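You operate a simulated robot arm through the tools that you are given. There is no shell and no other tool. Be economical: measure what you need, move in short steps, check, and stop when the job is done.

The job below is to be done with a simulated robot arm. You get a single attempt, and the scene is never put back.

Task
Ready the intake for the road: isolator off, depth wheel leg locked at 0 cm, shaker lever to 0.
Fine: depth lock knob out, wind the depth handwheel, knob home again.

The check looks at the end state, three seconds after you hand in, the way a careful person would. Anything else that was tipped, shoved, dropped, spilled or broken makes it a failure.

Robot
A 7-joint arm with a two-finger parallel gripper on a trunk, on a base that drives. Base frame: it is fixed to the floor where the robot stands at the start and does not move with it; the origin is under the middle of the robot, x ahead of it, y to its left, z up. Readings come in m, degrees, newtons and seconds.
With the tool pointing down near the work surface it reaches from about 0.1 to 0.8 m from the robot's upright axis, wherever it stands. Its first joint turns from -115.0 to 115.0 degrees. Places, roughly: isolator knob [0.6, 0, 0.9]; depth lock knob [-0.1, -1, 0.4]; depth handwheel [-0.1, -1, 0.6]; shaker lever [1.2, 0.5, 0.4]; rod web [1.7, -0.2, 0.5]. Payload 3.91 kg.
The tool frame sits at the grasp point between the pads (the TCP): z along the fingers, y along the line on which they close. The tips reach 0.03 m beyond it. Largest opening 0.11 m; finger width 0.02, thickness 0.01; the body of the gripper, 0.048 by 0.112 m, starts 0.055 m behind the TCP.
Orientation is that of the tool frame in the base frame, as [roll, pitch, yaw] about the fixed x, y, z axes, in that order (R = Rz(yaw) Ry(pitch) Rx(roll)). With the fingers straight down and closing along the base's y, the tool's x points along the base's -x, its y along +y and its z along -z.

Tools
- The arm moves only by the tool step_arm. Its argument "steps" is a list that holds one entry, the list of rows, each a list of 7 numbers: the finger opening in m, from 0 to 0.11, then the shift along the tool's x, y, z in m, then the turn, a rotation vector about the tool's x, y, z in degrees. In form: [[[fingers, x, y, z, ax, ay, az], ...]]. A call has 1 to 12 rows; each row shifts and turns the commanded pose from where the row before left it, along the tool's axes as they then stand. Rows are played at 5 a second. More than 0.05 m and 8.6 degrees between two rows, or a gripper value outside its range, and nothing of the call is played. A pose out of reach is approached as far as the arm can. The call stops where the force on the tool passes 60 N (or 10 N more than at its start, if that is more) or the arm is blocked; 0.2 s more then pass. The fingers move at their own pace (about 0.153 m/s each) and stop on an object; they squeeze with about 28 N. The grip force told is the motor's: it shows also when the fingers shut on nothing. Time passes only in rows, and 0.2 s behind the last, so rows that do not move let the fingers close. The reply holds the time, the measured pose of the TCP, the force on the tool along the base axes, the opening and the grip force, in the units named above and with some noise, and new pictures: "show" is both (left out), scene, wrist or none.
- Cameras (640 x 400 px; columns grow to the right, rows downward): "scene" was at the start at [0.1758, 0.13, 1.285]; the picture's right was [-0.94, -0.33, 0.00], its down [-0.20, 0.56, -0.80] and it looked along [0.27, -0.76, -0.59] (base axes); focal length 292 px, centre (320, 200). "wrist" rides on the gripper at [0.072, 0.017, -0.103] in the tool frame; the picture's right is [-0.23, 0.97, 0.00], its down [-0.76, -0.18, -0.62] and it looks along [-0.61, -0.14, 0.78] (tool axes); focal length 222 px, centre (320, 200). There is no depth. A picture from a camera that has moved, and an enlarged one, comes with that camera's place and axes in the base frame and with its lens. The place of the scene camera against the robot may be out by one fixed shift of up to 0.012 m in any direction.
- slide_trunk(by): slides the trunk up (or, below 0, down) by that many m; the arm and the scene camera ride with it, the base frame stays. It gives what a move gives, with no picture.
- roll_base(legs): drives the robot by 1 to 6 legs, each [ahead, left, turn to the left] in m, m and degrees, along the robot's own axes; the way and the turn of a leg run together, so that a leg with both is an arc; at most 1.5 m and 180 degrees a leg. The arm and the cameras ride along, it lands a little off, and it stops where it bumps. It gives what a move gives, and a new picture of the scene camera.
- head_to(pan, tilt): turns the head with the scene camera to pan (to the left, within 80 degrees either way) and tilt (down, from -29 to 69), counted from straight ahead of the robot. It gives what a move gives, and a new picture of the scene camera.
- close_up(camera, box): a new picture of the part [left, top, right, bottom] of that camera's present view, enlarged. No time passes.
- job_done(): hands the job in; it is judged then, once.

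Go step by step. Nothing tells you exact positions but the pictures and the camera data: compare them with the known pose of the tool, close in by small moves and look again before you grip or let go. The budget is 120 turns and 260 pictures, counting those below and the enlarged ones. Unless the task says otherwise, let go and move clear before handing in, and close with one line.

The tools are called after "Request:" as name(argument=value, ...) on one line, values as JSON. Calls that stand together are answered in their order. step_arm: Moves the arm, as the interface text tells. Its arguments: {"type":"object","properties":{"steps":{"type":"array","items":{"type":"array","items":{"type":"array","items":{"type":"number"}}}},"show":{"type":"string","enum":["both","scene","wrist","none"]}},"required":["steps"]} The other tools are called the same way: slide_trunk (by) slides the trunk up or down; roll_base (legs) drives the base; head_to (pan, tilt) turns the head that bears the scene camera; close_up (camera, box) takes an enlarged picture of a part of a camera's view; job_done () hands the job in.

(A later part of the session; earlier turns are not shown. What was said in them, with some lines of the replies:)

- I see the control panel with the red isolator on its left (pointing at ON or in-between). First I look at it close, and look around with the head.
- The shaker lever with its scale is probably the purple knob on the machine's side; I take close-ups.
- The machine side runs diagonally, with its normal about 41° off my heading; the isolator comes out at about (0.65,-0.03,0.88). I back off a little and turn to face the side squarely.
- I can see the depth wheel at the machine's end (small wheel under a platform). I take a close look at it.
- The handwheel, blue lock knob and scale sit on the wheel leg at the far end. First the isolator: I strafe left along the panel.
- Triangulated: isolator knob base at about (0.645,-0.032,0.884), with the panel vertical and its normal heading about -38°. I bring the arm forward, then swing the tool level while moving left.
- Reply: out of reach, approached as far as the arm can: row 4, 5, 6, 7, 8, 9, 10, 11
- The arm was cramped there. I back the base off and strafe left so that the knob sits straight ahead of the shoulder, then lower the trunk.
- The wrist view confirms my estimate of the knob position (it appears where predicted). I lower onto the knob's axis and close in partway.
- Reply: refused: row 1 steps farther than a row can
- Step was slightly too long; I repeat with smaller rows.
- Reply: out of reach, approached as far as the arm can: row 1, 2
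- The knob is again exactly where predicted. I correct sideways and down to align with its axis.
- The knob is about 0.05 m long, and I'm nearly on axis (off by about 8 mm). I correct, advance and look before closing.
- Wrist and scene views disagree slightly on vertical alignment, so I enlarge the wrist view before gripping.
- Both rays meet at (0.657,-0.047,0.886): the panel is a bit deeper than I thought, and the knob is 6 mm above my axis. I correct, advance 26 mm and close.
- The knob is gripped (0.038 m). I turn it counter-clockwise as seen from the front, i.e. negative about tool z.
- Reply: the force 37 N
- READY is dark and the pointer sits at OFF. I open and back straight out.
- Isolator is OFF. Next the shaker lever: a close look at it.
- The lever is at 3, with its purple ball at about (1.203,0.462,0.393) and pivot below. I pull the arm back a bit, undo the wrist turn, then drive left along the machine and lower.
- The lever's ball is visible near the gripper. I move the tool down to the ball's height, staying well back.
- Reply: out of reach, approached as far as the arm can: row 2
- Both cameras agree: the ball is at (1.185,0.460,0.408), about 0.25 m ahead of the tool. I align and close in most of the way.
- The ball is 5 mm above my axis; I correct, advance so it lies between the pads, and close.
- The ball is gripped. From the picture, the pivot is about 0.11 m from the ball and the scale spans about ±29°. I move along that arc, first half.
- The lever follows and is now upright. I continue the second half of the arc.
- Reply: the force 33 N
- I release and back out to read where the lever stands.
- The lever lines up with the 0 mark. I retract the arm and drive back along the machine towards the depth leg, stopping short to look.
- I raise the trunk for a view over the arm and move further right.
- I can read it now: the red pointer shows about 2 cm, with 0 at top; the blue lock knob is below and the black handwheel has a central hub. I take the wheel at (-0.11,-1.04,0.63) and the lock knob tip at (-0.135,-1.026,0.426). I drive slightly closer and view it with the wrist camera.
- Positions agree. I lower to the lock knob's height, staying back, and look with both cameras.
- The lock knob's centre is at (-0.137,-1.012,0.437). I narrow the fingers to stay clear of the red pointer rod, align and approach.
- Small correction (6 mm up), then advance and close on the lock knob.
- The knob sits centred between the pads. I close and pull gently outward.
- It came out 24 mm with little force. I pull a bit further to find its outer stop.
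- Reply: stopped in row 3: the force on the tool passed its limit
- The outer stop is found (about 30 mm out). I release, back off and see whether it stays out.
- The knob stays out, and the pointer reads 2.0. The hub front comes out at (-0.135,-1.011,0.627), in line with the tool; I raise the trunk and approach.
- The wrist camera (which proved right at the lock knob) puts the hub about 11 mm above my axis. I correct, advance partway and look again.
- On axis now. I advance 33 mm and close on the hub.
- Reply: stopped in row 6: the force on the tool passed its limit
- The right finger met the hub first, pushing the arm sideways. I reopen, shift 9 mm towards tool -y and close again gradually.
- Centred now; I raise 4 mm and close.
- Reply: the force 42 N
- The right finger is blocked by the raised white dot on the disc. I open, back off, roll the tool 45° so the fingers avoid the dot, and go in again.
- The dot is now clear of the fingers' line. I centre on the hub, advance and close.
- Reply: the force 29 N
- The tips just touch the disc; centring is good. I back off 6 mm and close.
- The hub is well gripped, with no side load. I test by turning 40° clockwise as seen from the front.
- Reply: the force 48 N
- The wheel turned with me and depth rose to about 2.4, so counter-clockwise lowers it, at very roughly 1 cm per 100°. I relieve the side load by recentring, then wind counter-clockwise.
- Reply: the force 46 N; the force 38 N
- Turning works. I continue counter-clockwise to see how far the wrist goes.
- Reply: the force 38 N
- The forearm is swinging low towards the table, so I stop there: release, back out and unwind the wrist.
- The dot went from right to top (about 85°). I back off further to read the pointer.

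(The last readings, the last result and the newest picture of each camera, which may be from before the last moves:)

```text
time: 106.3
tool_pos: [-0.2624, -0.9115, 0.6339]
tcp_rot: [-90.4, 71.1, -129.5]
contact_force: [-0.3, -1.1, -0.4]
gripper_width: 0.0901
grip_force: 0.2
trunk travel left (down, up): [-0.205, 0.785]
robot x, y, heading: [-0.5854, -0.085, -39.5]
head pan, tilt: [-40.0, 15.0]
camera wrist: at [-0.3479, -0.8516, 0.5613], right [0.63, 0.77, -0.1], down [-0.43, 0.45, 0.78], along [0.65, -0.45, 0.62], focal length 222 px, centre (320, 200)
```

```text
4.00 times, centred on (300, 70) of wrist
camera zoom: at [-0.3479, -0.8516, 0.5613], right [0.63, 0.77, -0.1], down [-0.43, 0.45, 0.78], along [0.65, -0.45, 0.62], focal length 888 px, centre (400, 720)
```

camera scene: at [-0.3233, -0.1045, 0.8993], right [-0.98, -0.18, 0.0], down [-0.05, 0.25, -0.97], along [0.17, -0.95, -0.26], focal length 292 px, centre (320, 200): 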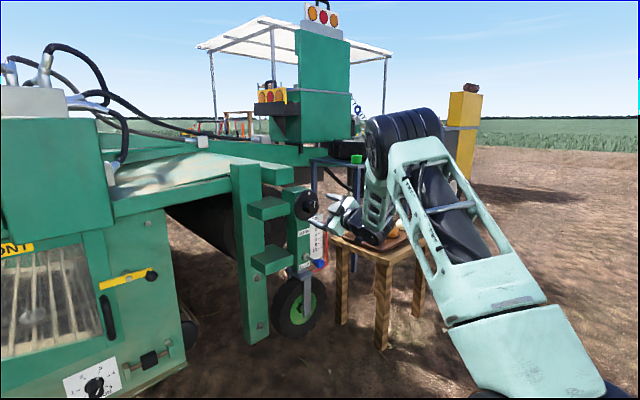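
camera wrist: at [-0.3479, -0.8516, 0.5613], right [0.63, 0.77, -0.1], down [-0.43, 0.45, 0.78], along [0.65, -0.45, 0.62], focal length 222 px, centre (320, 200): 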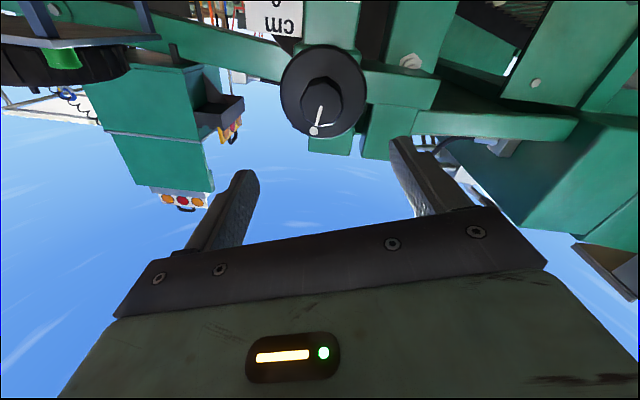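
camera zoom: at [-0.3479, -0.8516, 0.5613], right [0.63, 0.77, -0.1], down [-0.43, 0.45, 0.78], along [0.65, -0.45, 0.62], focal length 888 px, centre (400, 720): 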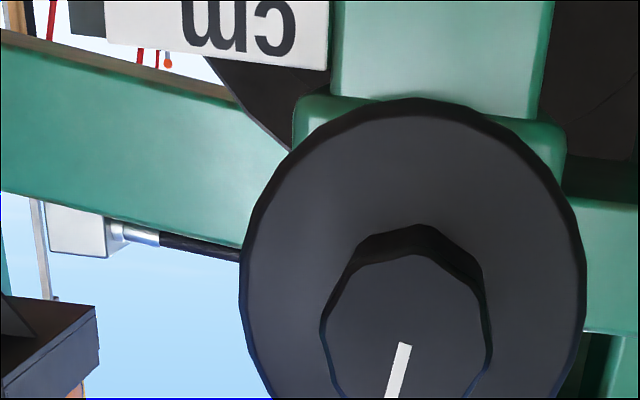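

The pointer is now at about 0. I lower the trunk (to the lock knob's level), which also gives a flatter line of sight for reading the scale.

Request:
slide_trunk(by=-0.18)

Request:
close_up(camera="scene", box=[270, 130, 390, 220])

Request:
close_up(camera="scene", box=[310, 150, 350, 190])

```text
time: 108.3
tool_pos: [-0.2622, -0.9129, 0.4537]
tcp_rot: [-90.4, 71.1, -129.6]
contact_force: [0.5, 1.3, 0.0]
gripper_width: 0.0903
grip_force: 0.1
trunk travel left (down, up): [-0.025, 0.965]
robot x, y, heading: [-0.5838, -0.0848, -39.7]
head pan, tilt: [-40.0, 15.0]
```

```text
4.44 times, centred on (330, 175) of scene
camera zoom: at [-0.3233, -0.1045, 0.7193], right [-0.98, -0.18, 0.0], down [-0.05, 0.25, -0.97], along [0.17, -0.95, -0.26], focal length 1298 px, centre (276, 311)
```

zoom: 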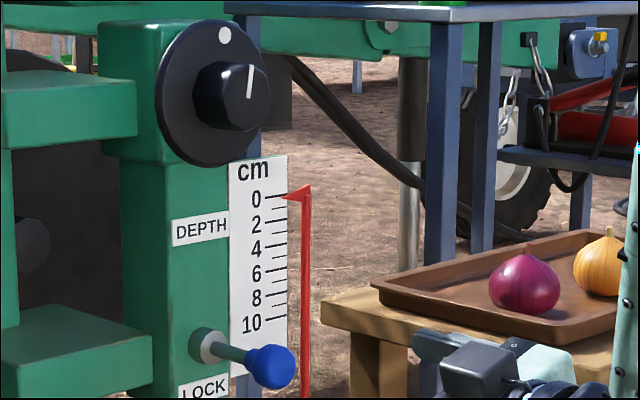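

```text
10.00 times, centred on (330, 170) of scene
camera zoom: at [-0.3233, -0.1045, 0.7193], right [-0.98, -0.18, 0.0], down [-0.05, 0.25, -0.97], along [0.17, -0.95, -0.26], focal length 2920 px, centre (220, 500)
```

zoom: 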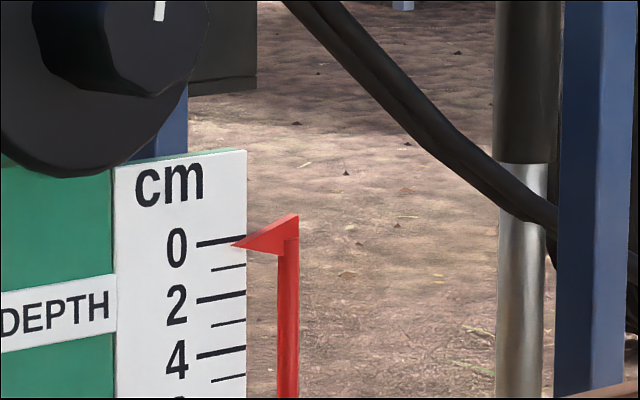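

On the enlarged view the pointer is still about 0.15–0.2 cm low of the 0 mark, and the hub's line is some 8–10° short of upright. I go back up, regrip the hub and turn about 10° more counter-clockwise.

Request:
slide_trunk(by=0.18)

Request:
step_arm(steps=[[[0.09, 0, 0, 0, 0, 0, 8], [0.09, 0, 0, 0, 0, 0, 8], [0.09, 0, 0.0065, 0, 0, 0, 0], [0.09, 0, 0, 0.045, 0, 0, 0], [0.09, 0, 0, 0.045, 0, 0, 0], [0.09, 0, 0, 0.04, 0, 0, 0], [0.09, 0, 0, 0, 0, 0, 0]]], show="wrist")

Request:
close_up(camera="wrist", box=[200, 80, 440, 230])

```text
time: 110.3
tool_pos: [-0.2638, -0.9114, 0.6342]
tcp_rot: [-90.3, 70.9, -129.5]
contact_force: [-0.8, 1.1, 0.9]
gripper_width: 0.0898
grip_force: 0.2
trunk travel left (down, up): [-0.205, 0.785]
robot x, y, heading: [-0.5862, -0.0877, -39.7]
head pan, tilt: [-40.0, 15.0]
```

```text
time: 111.9
tool_pos: [-0.1604, -0.9887, 0.6377]
tcp_rot: [-92.5, 87.0, -131.7]
contact_force: [-0.7, -0.2, -0.5]
gripper_width: 0.09
grip_force: 0.0
trunk travel left (down, up): [-0.205, 0.785]
robot x, y, heading: [-0.5839, -0.0852, -39.5]
head pan, tilt: [-40.0, 15.0]
camera wrist: at [-0.2324, -0.9121, 0.5652], right [0.62, 0.76, 0.18], down [-0.57, 0.29, 0.77], along [0.54, -0.58, 0.61], focal length 222 px, centre (320, 200)
```

wrist: 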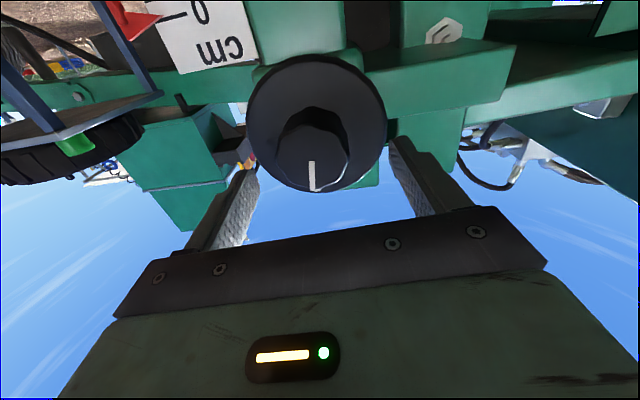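

```text
2.67 times, centred on (320, 155) of wrist
camera zoom: at [-0.2324, -0.9121, 0.5652], right [0.62, 0.76, 0.18], down [-0.57, 0.29, 0.77], along [0.54, -0.58, 0.61], focal length 592 px, centre (320, 320)
```

zoom: 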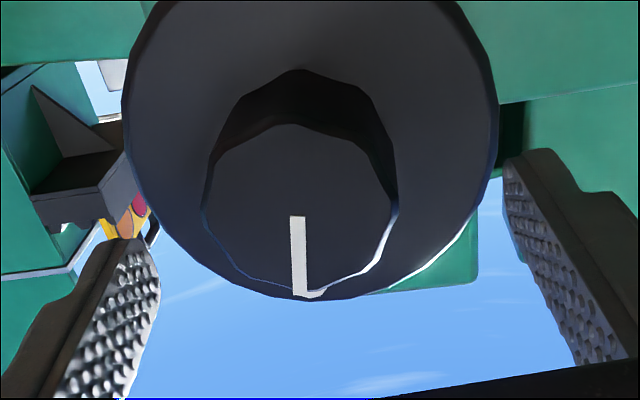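

I shift 6 mm, advance and close on the hub, then turn 10°.

Request:
step_arm(steps=[[[0.09, 0, -0.006, 0.014, 0, 0, 0], [0.09, 0, 0, 0.012, 0, 0, 0], [0.07, 0, 0, 0, 0, 0, 0], [0.055, 0, 0, 0, 0, 0, 0], [0.045, 0, 0, 0, 0, 0, 0], [0.0, 0, 0, 0, 0, 0, 0], [0.0, 0, 0, 0, 0, 0, 0]]], show="none")

Request:
close_up(camera="scene", box=[300, 205, 350, 255])

Request:
step_arm(steps=[[[0, 0, 0, 0, 0, 0, -5], [0, 0, 0, 0, 0, 0, -5], [0, 0, 0, 0, 0, 0, 0]]], show="wrist")

Request:
close_up(camera="scene", box=[300, 205, 350, 255])

```text
time: 113.5
tool_pos: [-0.1398, -1.0081, 0.6359]
tcp_rot: [-92.0, 87.0, -130.8]
contact_force: [6.2, 15.1, -1.7]
gripper_width: 0.0481
grip_force: 45.5
trunk travel left (down, up): [-0.205, 0.785]
robot x, y, heading: [-0.5827, -0.0881, -39.7]
head pan, tilt: [-40.0, 15.0]
```

```text
8.00 times, centred on (325, 230) of scene
camera zoom: at [-0.3231, -0.1042, 0.8992], right [-0.98, -0.18, 0.0], down [-0.05, 0.25, -0.97], along [0.17, -0.95, -0.26], focal length 2336 px, centre (280, -40)
```

zoom: 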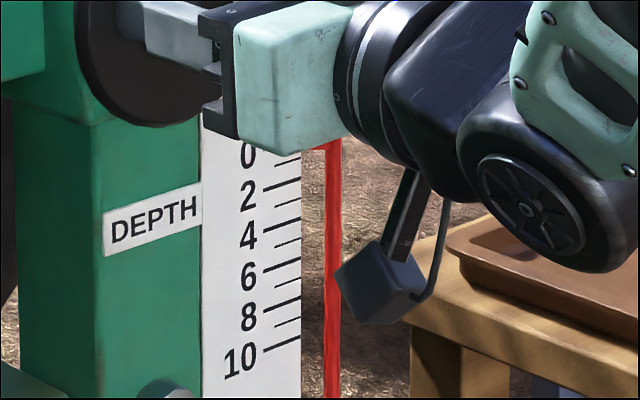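

```text
time: 114.3
tool_pos: [-0.1398, -1.0076, 0.6356]
tcp_rot: [-90.5, 76.9, -129.3]
contact_force: [-0.5, 46.3, 0.7]
gripper_width: 0.0479
grip_force: 45.0
trunk travel left (down, up): [-0.205, 0.785]
robot x, y, heading: [-0.5849, -0.0864, -39.7]
head pan, tilt: [-40.0, 15.0]
camera wrist: at [-0.2198, -0.9426, 0.5622], right [0.63, 0.78, 0.0], down [-0.48, 0.39, 0.78], along [0.61, -0.49, 0.62], focal length 222 px, centre (320, 200)
```

wrist: 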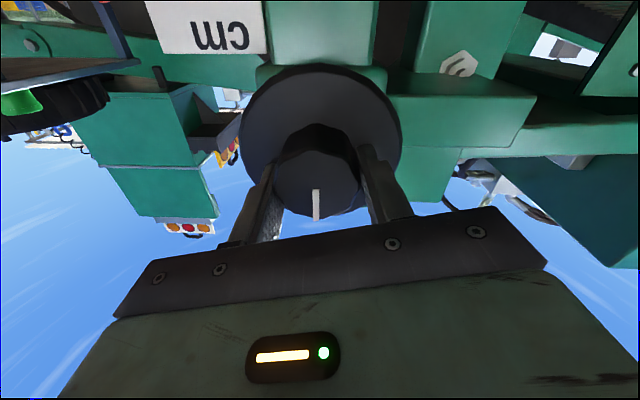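

```text
8.00 times, centred on (325, 230) of scene
camera zoom: at [-0.3234, -0.1033, 0.8994], right [-0.98, -0.18, 0.0], down [-0.05, 0.25, -0.97], along [0.17, -0.95, -0.26], focal length 2336 px, centre (280, -40)
```

zoom: 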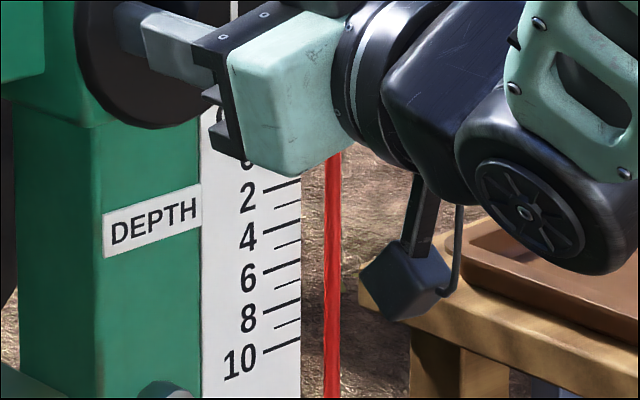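

I release, back out and lower the trunk again to read the scale.

Request:
step_arm(steps=[[[0.07, 0, 0, 0, 0, 0, 0], [0.09, 0, 0, 0, 0, 0, 0], [0.09, 0, 0, -0.04, 0, 0, 0], [0.09, 0, 0, -0.04, 0, 0, 0], [0.09, 0, 0, -0.045, 0, 0, 5], [0.08, 0, 0, -0.02, 0, 0, 8]]], show="none")

Request:
slide_trunk(by=-0.18)

Request:
close_up(camera="scene", box=[310, 150, 350, 190])

Request:
close_up(camera="scene", box=[280, 125, 340, 175])

```text
time: 115.7
tool_pos: [-0.2544, -0.9197, 0.6352]
tcp_rot: [135.6, 89.9, 96.4]
contact_force: [0.0, -0.4, -0.1]
gripper_width: 0.0798
grip_force: 0.1
trunk travel left (down, up): [-0.205, 0.785]
robot x, y, heading: [-0.5894, -0.088, -39.7]
head pan, tilt: [-40.0, 15.0]
```

```text
time: 117.7
tool_pos: [-0.2537, -0.9189, 0.455]
tcp_rot: [162.8, 89.8, 123.8]
contact_force: [0.7, 0.3, -0.4]
gripper_width: 0.0799
grip_force: 0.1
trunk travel left (down, up): [-0.025, 0.965]
robot x, y, heading: [-0.5838, -0.0863, -39.5]
head pan, tilt: [-40.0, 15.0]
```

```text
10.00 times, centred on (330, 170) of scene
camera zoom: at [-0.3233, -0.1045, 0.7193], right [-0.98, -0.18, 0.0], down [-0.05, 0.25, -0.97], along [0.17, -0.95, -0.26], focal length 2920 px, centre (220, 500)
```

zoom: 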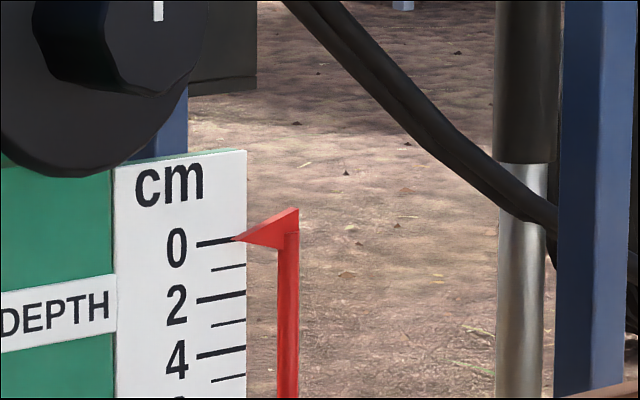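

```text
8.00 times, centred on (310, 150) of scene
camera zoom: at [-0.3233, -0.1045, 0.7193], right [-0.98, -0.18, 0.0], down [-0.05, 0.25, -0.97], along [0.17, -0.95, -0.26], focal length 2336 px, centre (400, 600)
```

zoom: 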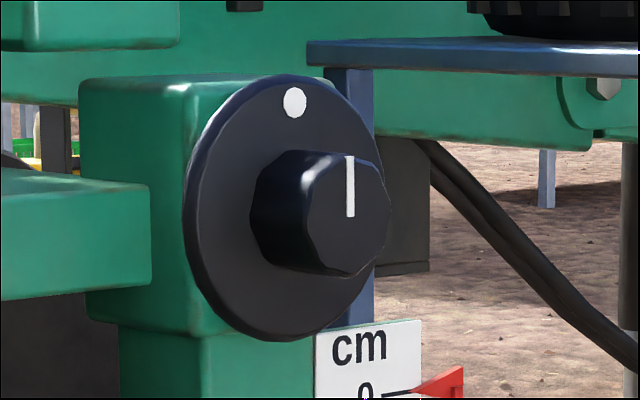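

The pointer tip is now right on 0 and the hub's line is upright. Next I grip the lock knob at its pulled-out place and push it home.

Request:
step_arm(steps=[[[0.06, 0.0105, 0.001, 0.02, 0, 0, 0], [0.06, 0, 0, 0.035, 0, 0, 0], [0.06, 0, 0, 0.03, 0, 0, 0], [0.06, 0, 0, 0.025, 0, 0, 0], [0.06, 0, 0, 0, 0, 0, 0]]], show="wrist")

Request:
close_up(camera="wrist", box=[200, 100, 440, 250])

```text
time: 118.9
tool_pos: [-0.1705, -0.9884, 0.4439]
tcp_rot: [161.9, 89.9, 122.6]
contact_force: [-0.6, -0.1, 0.2]
gripper_width: 0.0599
grip_force: 0.0
trunk travel left (down, up): [-0.025, 0.965]
robot x, y, heading: [-0.585, -0.0886, -39.5]
head pan, tilt: [-40.0, 15.0]
camera wrist: at [-0.2397, -0.9086, 0.3728], right [0.62, 0.75, 0.23], down [-0.59, 0.25, 0.76], along [0.52, -0.61, 0.6], focal length 222 px, centre (320, 200)
```

wrist: 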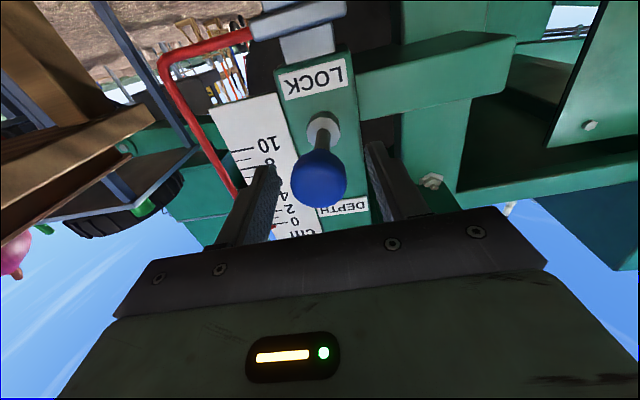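

```text
2.67 times, centred on (320, 175) of wrist
camera zoom: at [-0.2397, -0.9086, 0.3728], right [0.62, 0.75, 0.23], down [-0.59, 0.25, 0.76], along [0.52, -0.61, 0.6], focal length 592 px, centre (320, 267)
```

zoom: 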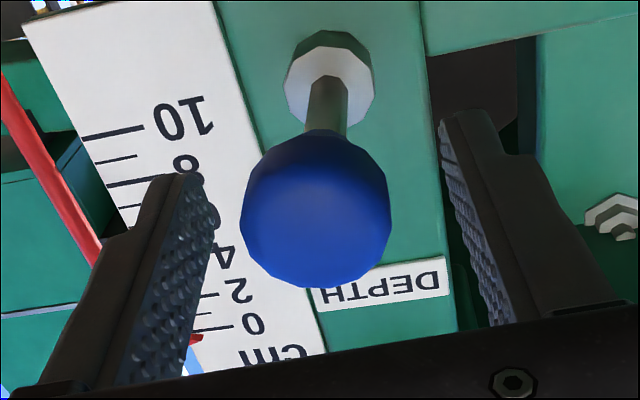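

Aligned. I close and push in step by step.

Request:
step_arm(steps=[[[0.06, 0, -0.001, 0.004, 0, 0, 0], [0.0, 0, 0, 0, 0, 0, 0], [0.0, 0, 0, 0, 0, 0, 0], [0.0, 0, 0, 0, 0, 0, 0], [0.0, 0, 0, 0.008, 0, 0, 0], [0.0, 0, 0, 0.008, 0, 0, 0], [0.0, 0, 0, 0.008, 0, 0, 0], [0.0, 0, 0, 0.004, 0, 0, 0], [0.0, 0, 0, 0, 0, 0, 0]]], show="wrist")

Request:
close_up(camera="wrist", box=[200, 100, 440, 250])

```text
time: 120.9
tool_pos: [-0.1432, -1.0087, 0.4447]
tcp_rot: [-32.4, 90.0, -71.3]
contact_force: [16.8, 20.2, 2.7]
gripper_width: 0.0324
grip_force: 45.3
trunk travel left (down, up): [-0.025, 0.965]
robot x, y, heading: [-0.5815, -0.0879, -39.8]
head pan, tilt: [-40.0, 15.0]
camera wrist: at [-0.2121, -0.9295, 0.373], right [0.61, 0.76, 0.23], down [-0.6, 0.25, 0.76], along [0.52, -0.6, 0.61], focal length 222 px, centre (320, 200)
```

wrist: 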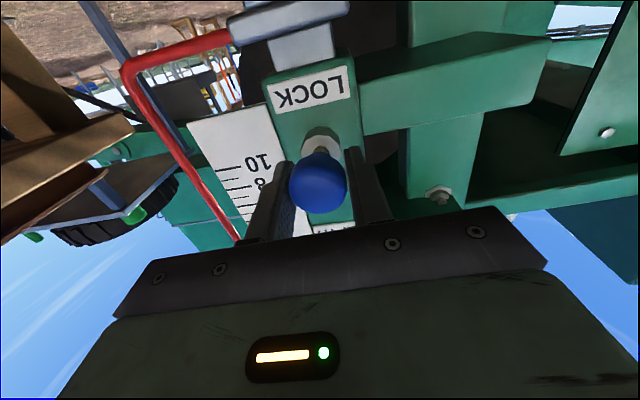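

```text
2.67 times, centred on (320, 175) of wrist
camera zoom: at [-0.2121, -0.9295, 0.373], right [0.61, 0.76, 0.23], down [-0.6, 0.25, 0.76], along [0.52, -0.6, 0.61], focal length 592 px, centre (320, 267)
```

zoom: 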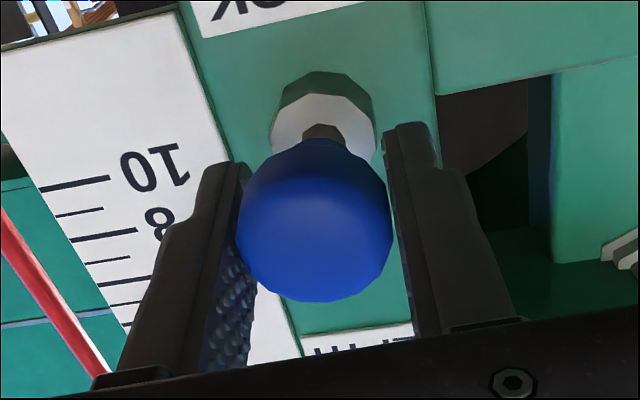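

Almost home; I push a few more millimetres until it stops.

Request:
step_arm(steps=[[[0.0, 0, 0, 0.003, 0, 0, 0], [0.0, 0, 0, 0.003, 0, 0, 0], [0.0, 0, 0, 0, 0, 0, 0]]], show="none")

Request:
close_up(camera="wrist", box=[200, 100, 440, 250])

```text
time: 121.7
tool_pos: [-0.1392, -1.0112, 0.4442]
tcp_rot: [-174.3, 90.0, 146.7]
contact_force: [-5.1, 55.3, 2.6]
gripper_width: 0.0322
grip_force: 45.1
trunk travel left (down, up): [-0.025, 0.965]
robot x, y, heading: [-0.5809, -0.0818, -39.8]
head pan, tilt: [-40.0, 15.0]
```

```text
2.67 times, centred on (320, 175) of wrist
camera zoom: at [-0.2084, -0.9326, 0.3727], right [0.61, 0.76, 0.23], down [-0.59, 0.25, 0.76], along [0.52, -0.6, 0.6], focal length 592 px, centre (320, 267)
```

zoom: 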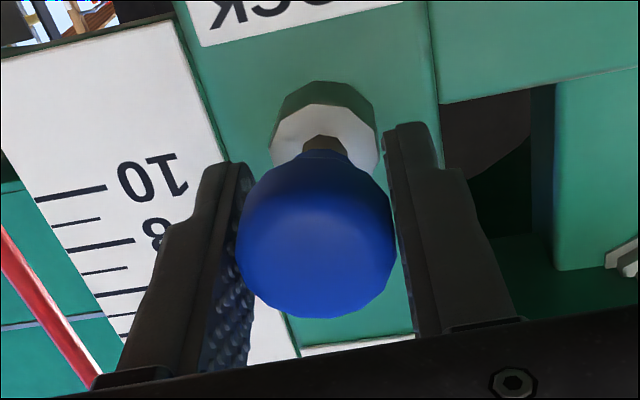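

It's at a hard stop. I release, back out and compare with the original picture.

Request:
step_arm(steps=[[[0.05, 0, 0, 0, 0, 0, 0], [0.06, 0, 0, 0, 0, 0, 0], [0.06, 0, 0, -0.04, 0, 0, 0], [0.06, 0, 0, -0.04, 0, 0, 0], [0.06, 0, 0, -0.04, 0, 0, 0], [0.06, 0, 0, -0.03, 0, 0, 0]]], show="wrist")

Request:
close_up(camera="scene", box=[270, 150, 390, 240])

Request:
close_up(camera="scene", box=[310, 150, 350, 190])

```text
time: 123.1
tool_pos: [-0.2538, -0.9201, 0.4443]
tcp_rot: [154.6, 89.8, 115.5]
contact_force: [0.8, 0.1, 0.0]
gripper_width: 0.0598
grip_force: 0.0
trunk travel left (down, up): [-0.025, 0.965]
robot x, y, heading: [-0.5858, -0.0853, -39.9]
head pan, tilt: [-40.0, 15.0]
camera wrist: at [-0.3239, -0.8406, 0.3725], right [0.62, 0.75, 0.23], down [-0.59, 0.25, 0.76], along [0.52, -0.6, 0.61], focal length 222 px, centre (320, 200)
```

wrist: 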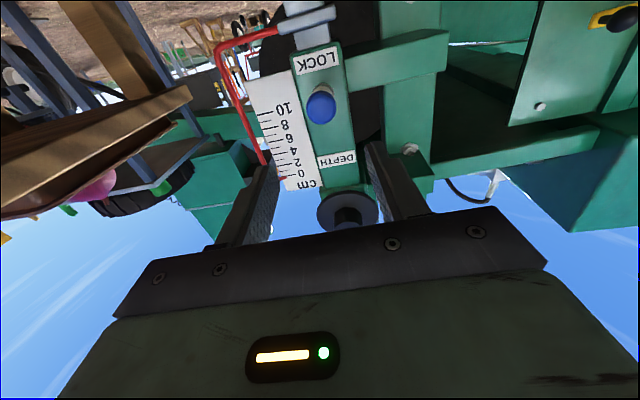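

```text
4.44 times, centred on (330, 195) of scene
camera zoom: at [-0.3233, -0.1044, 0.7193], right [-0.98, -0.18, 0.0], down [-0.05, 0.25, -0.97], along [0.17, -0.95, -0.26], focal length 1298 px, centre (276, 222)
```

zoom: 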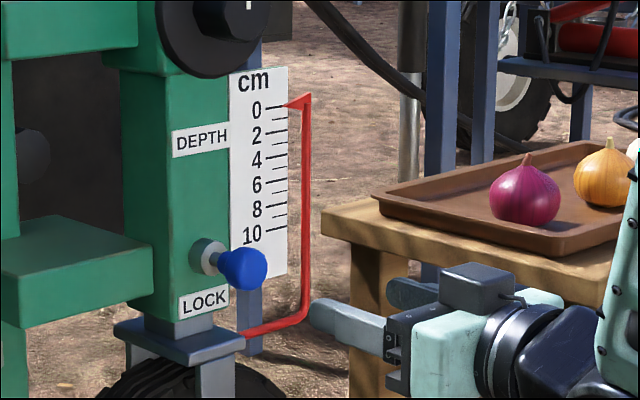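

```text
10.00 times, centred on (330, 170) of scene
camera zoom: at [-0.3233, -0.1044, 0.7193], right [-0.98, -0.18, 0.0], down [-0.05, 0.25, -0.97], along [0.17, -0.95, -0.26], focal length 2920 px, centre (220, 500)
```

zoom: 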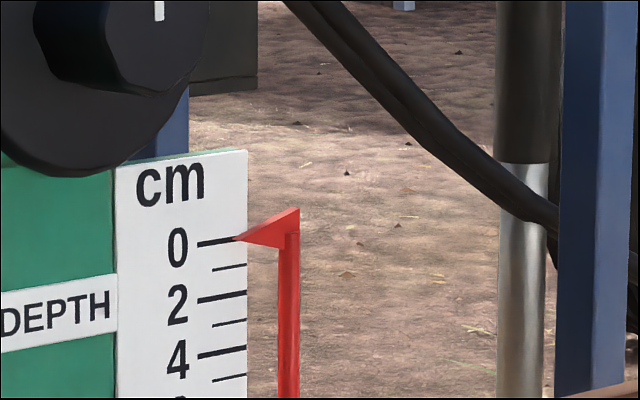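

The lock knob is home as in the first picture, the pointer sits on 0, and the isolator (OFF) and shaker (0) were checked earlier. The arm is clear, so I hand in.

Request:
job_done()

```text
The job is handed in.
```

The intake is ready for the road: the isolator is OFF, the shaker lever is at 0, and the depth leg is at 0 cm with the lock knob pushed home.
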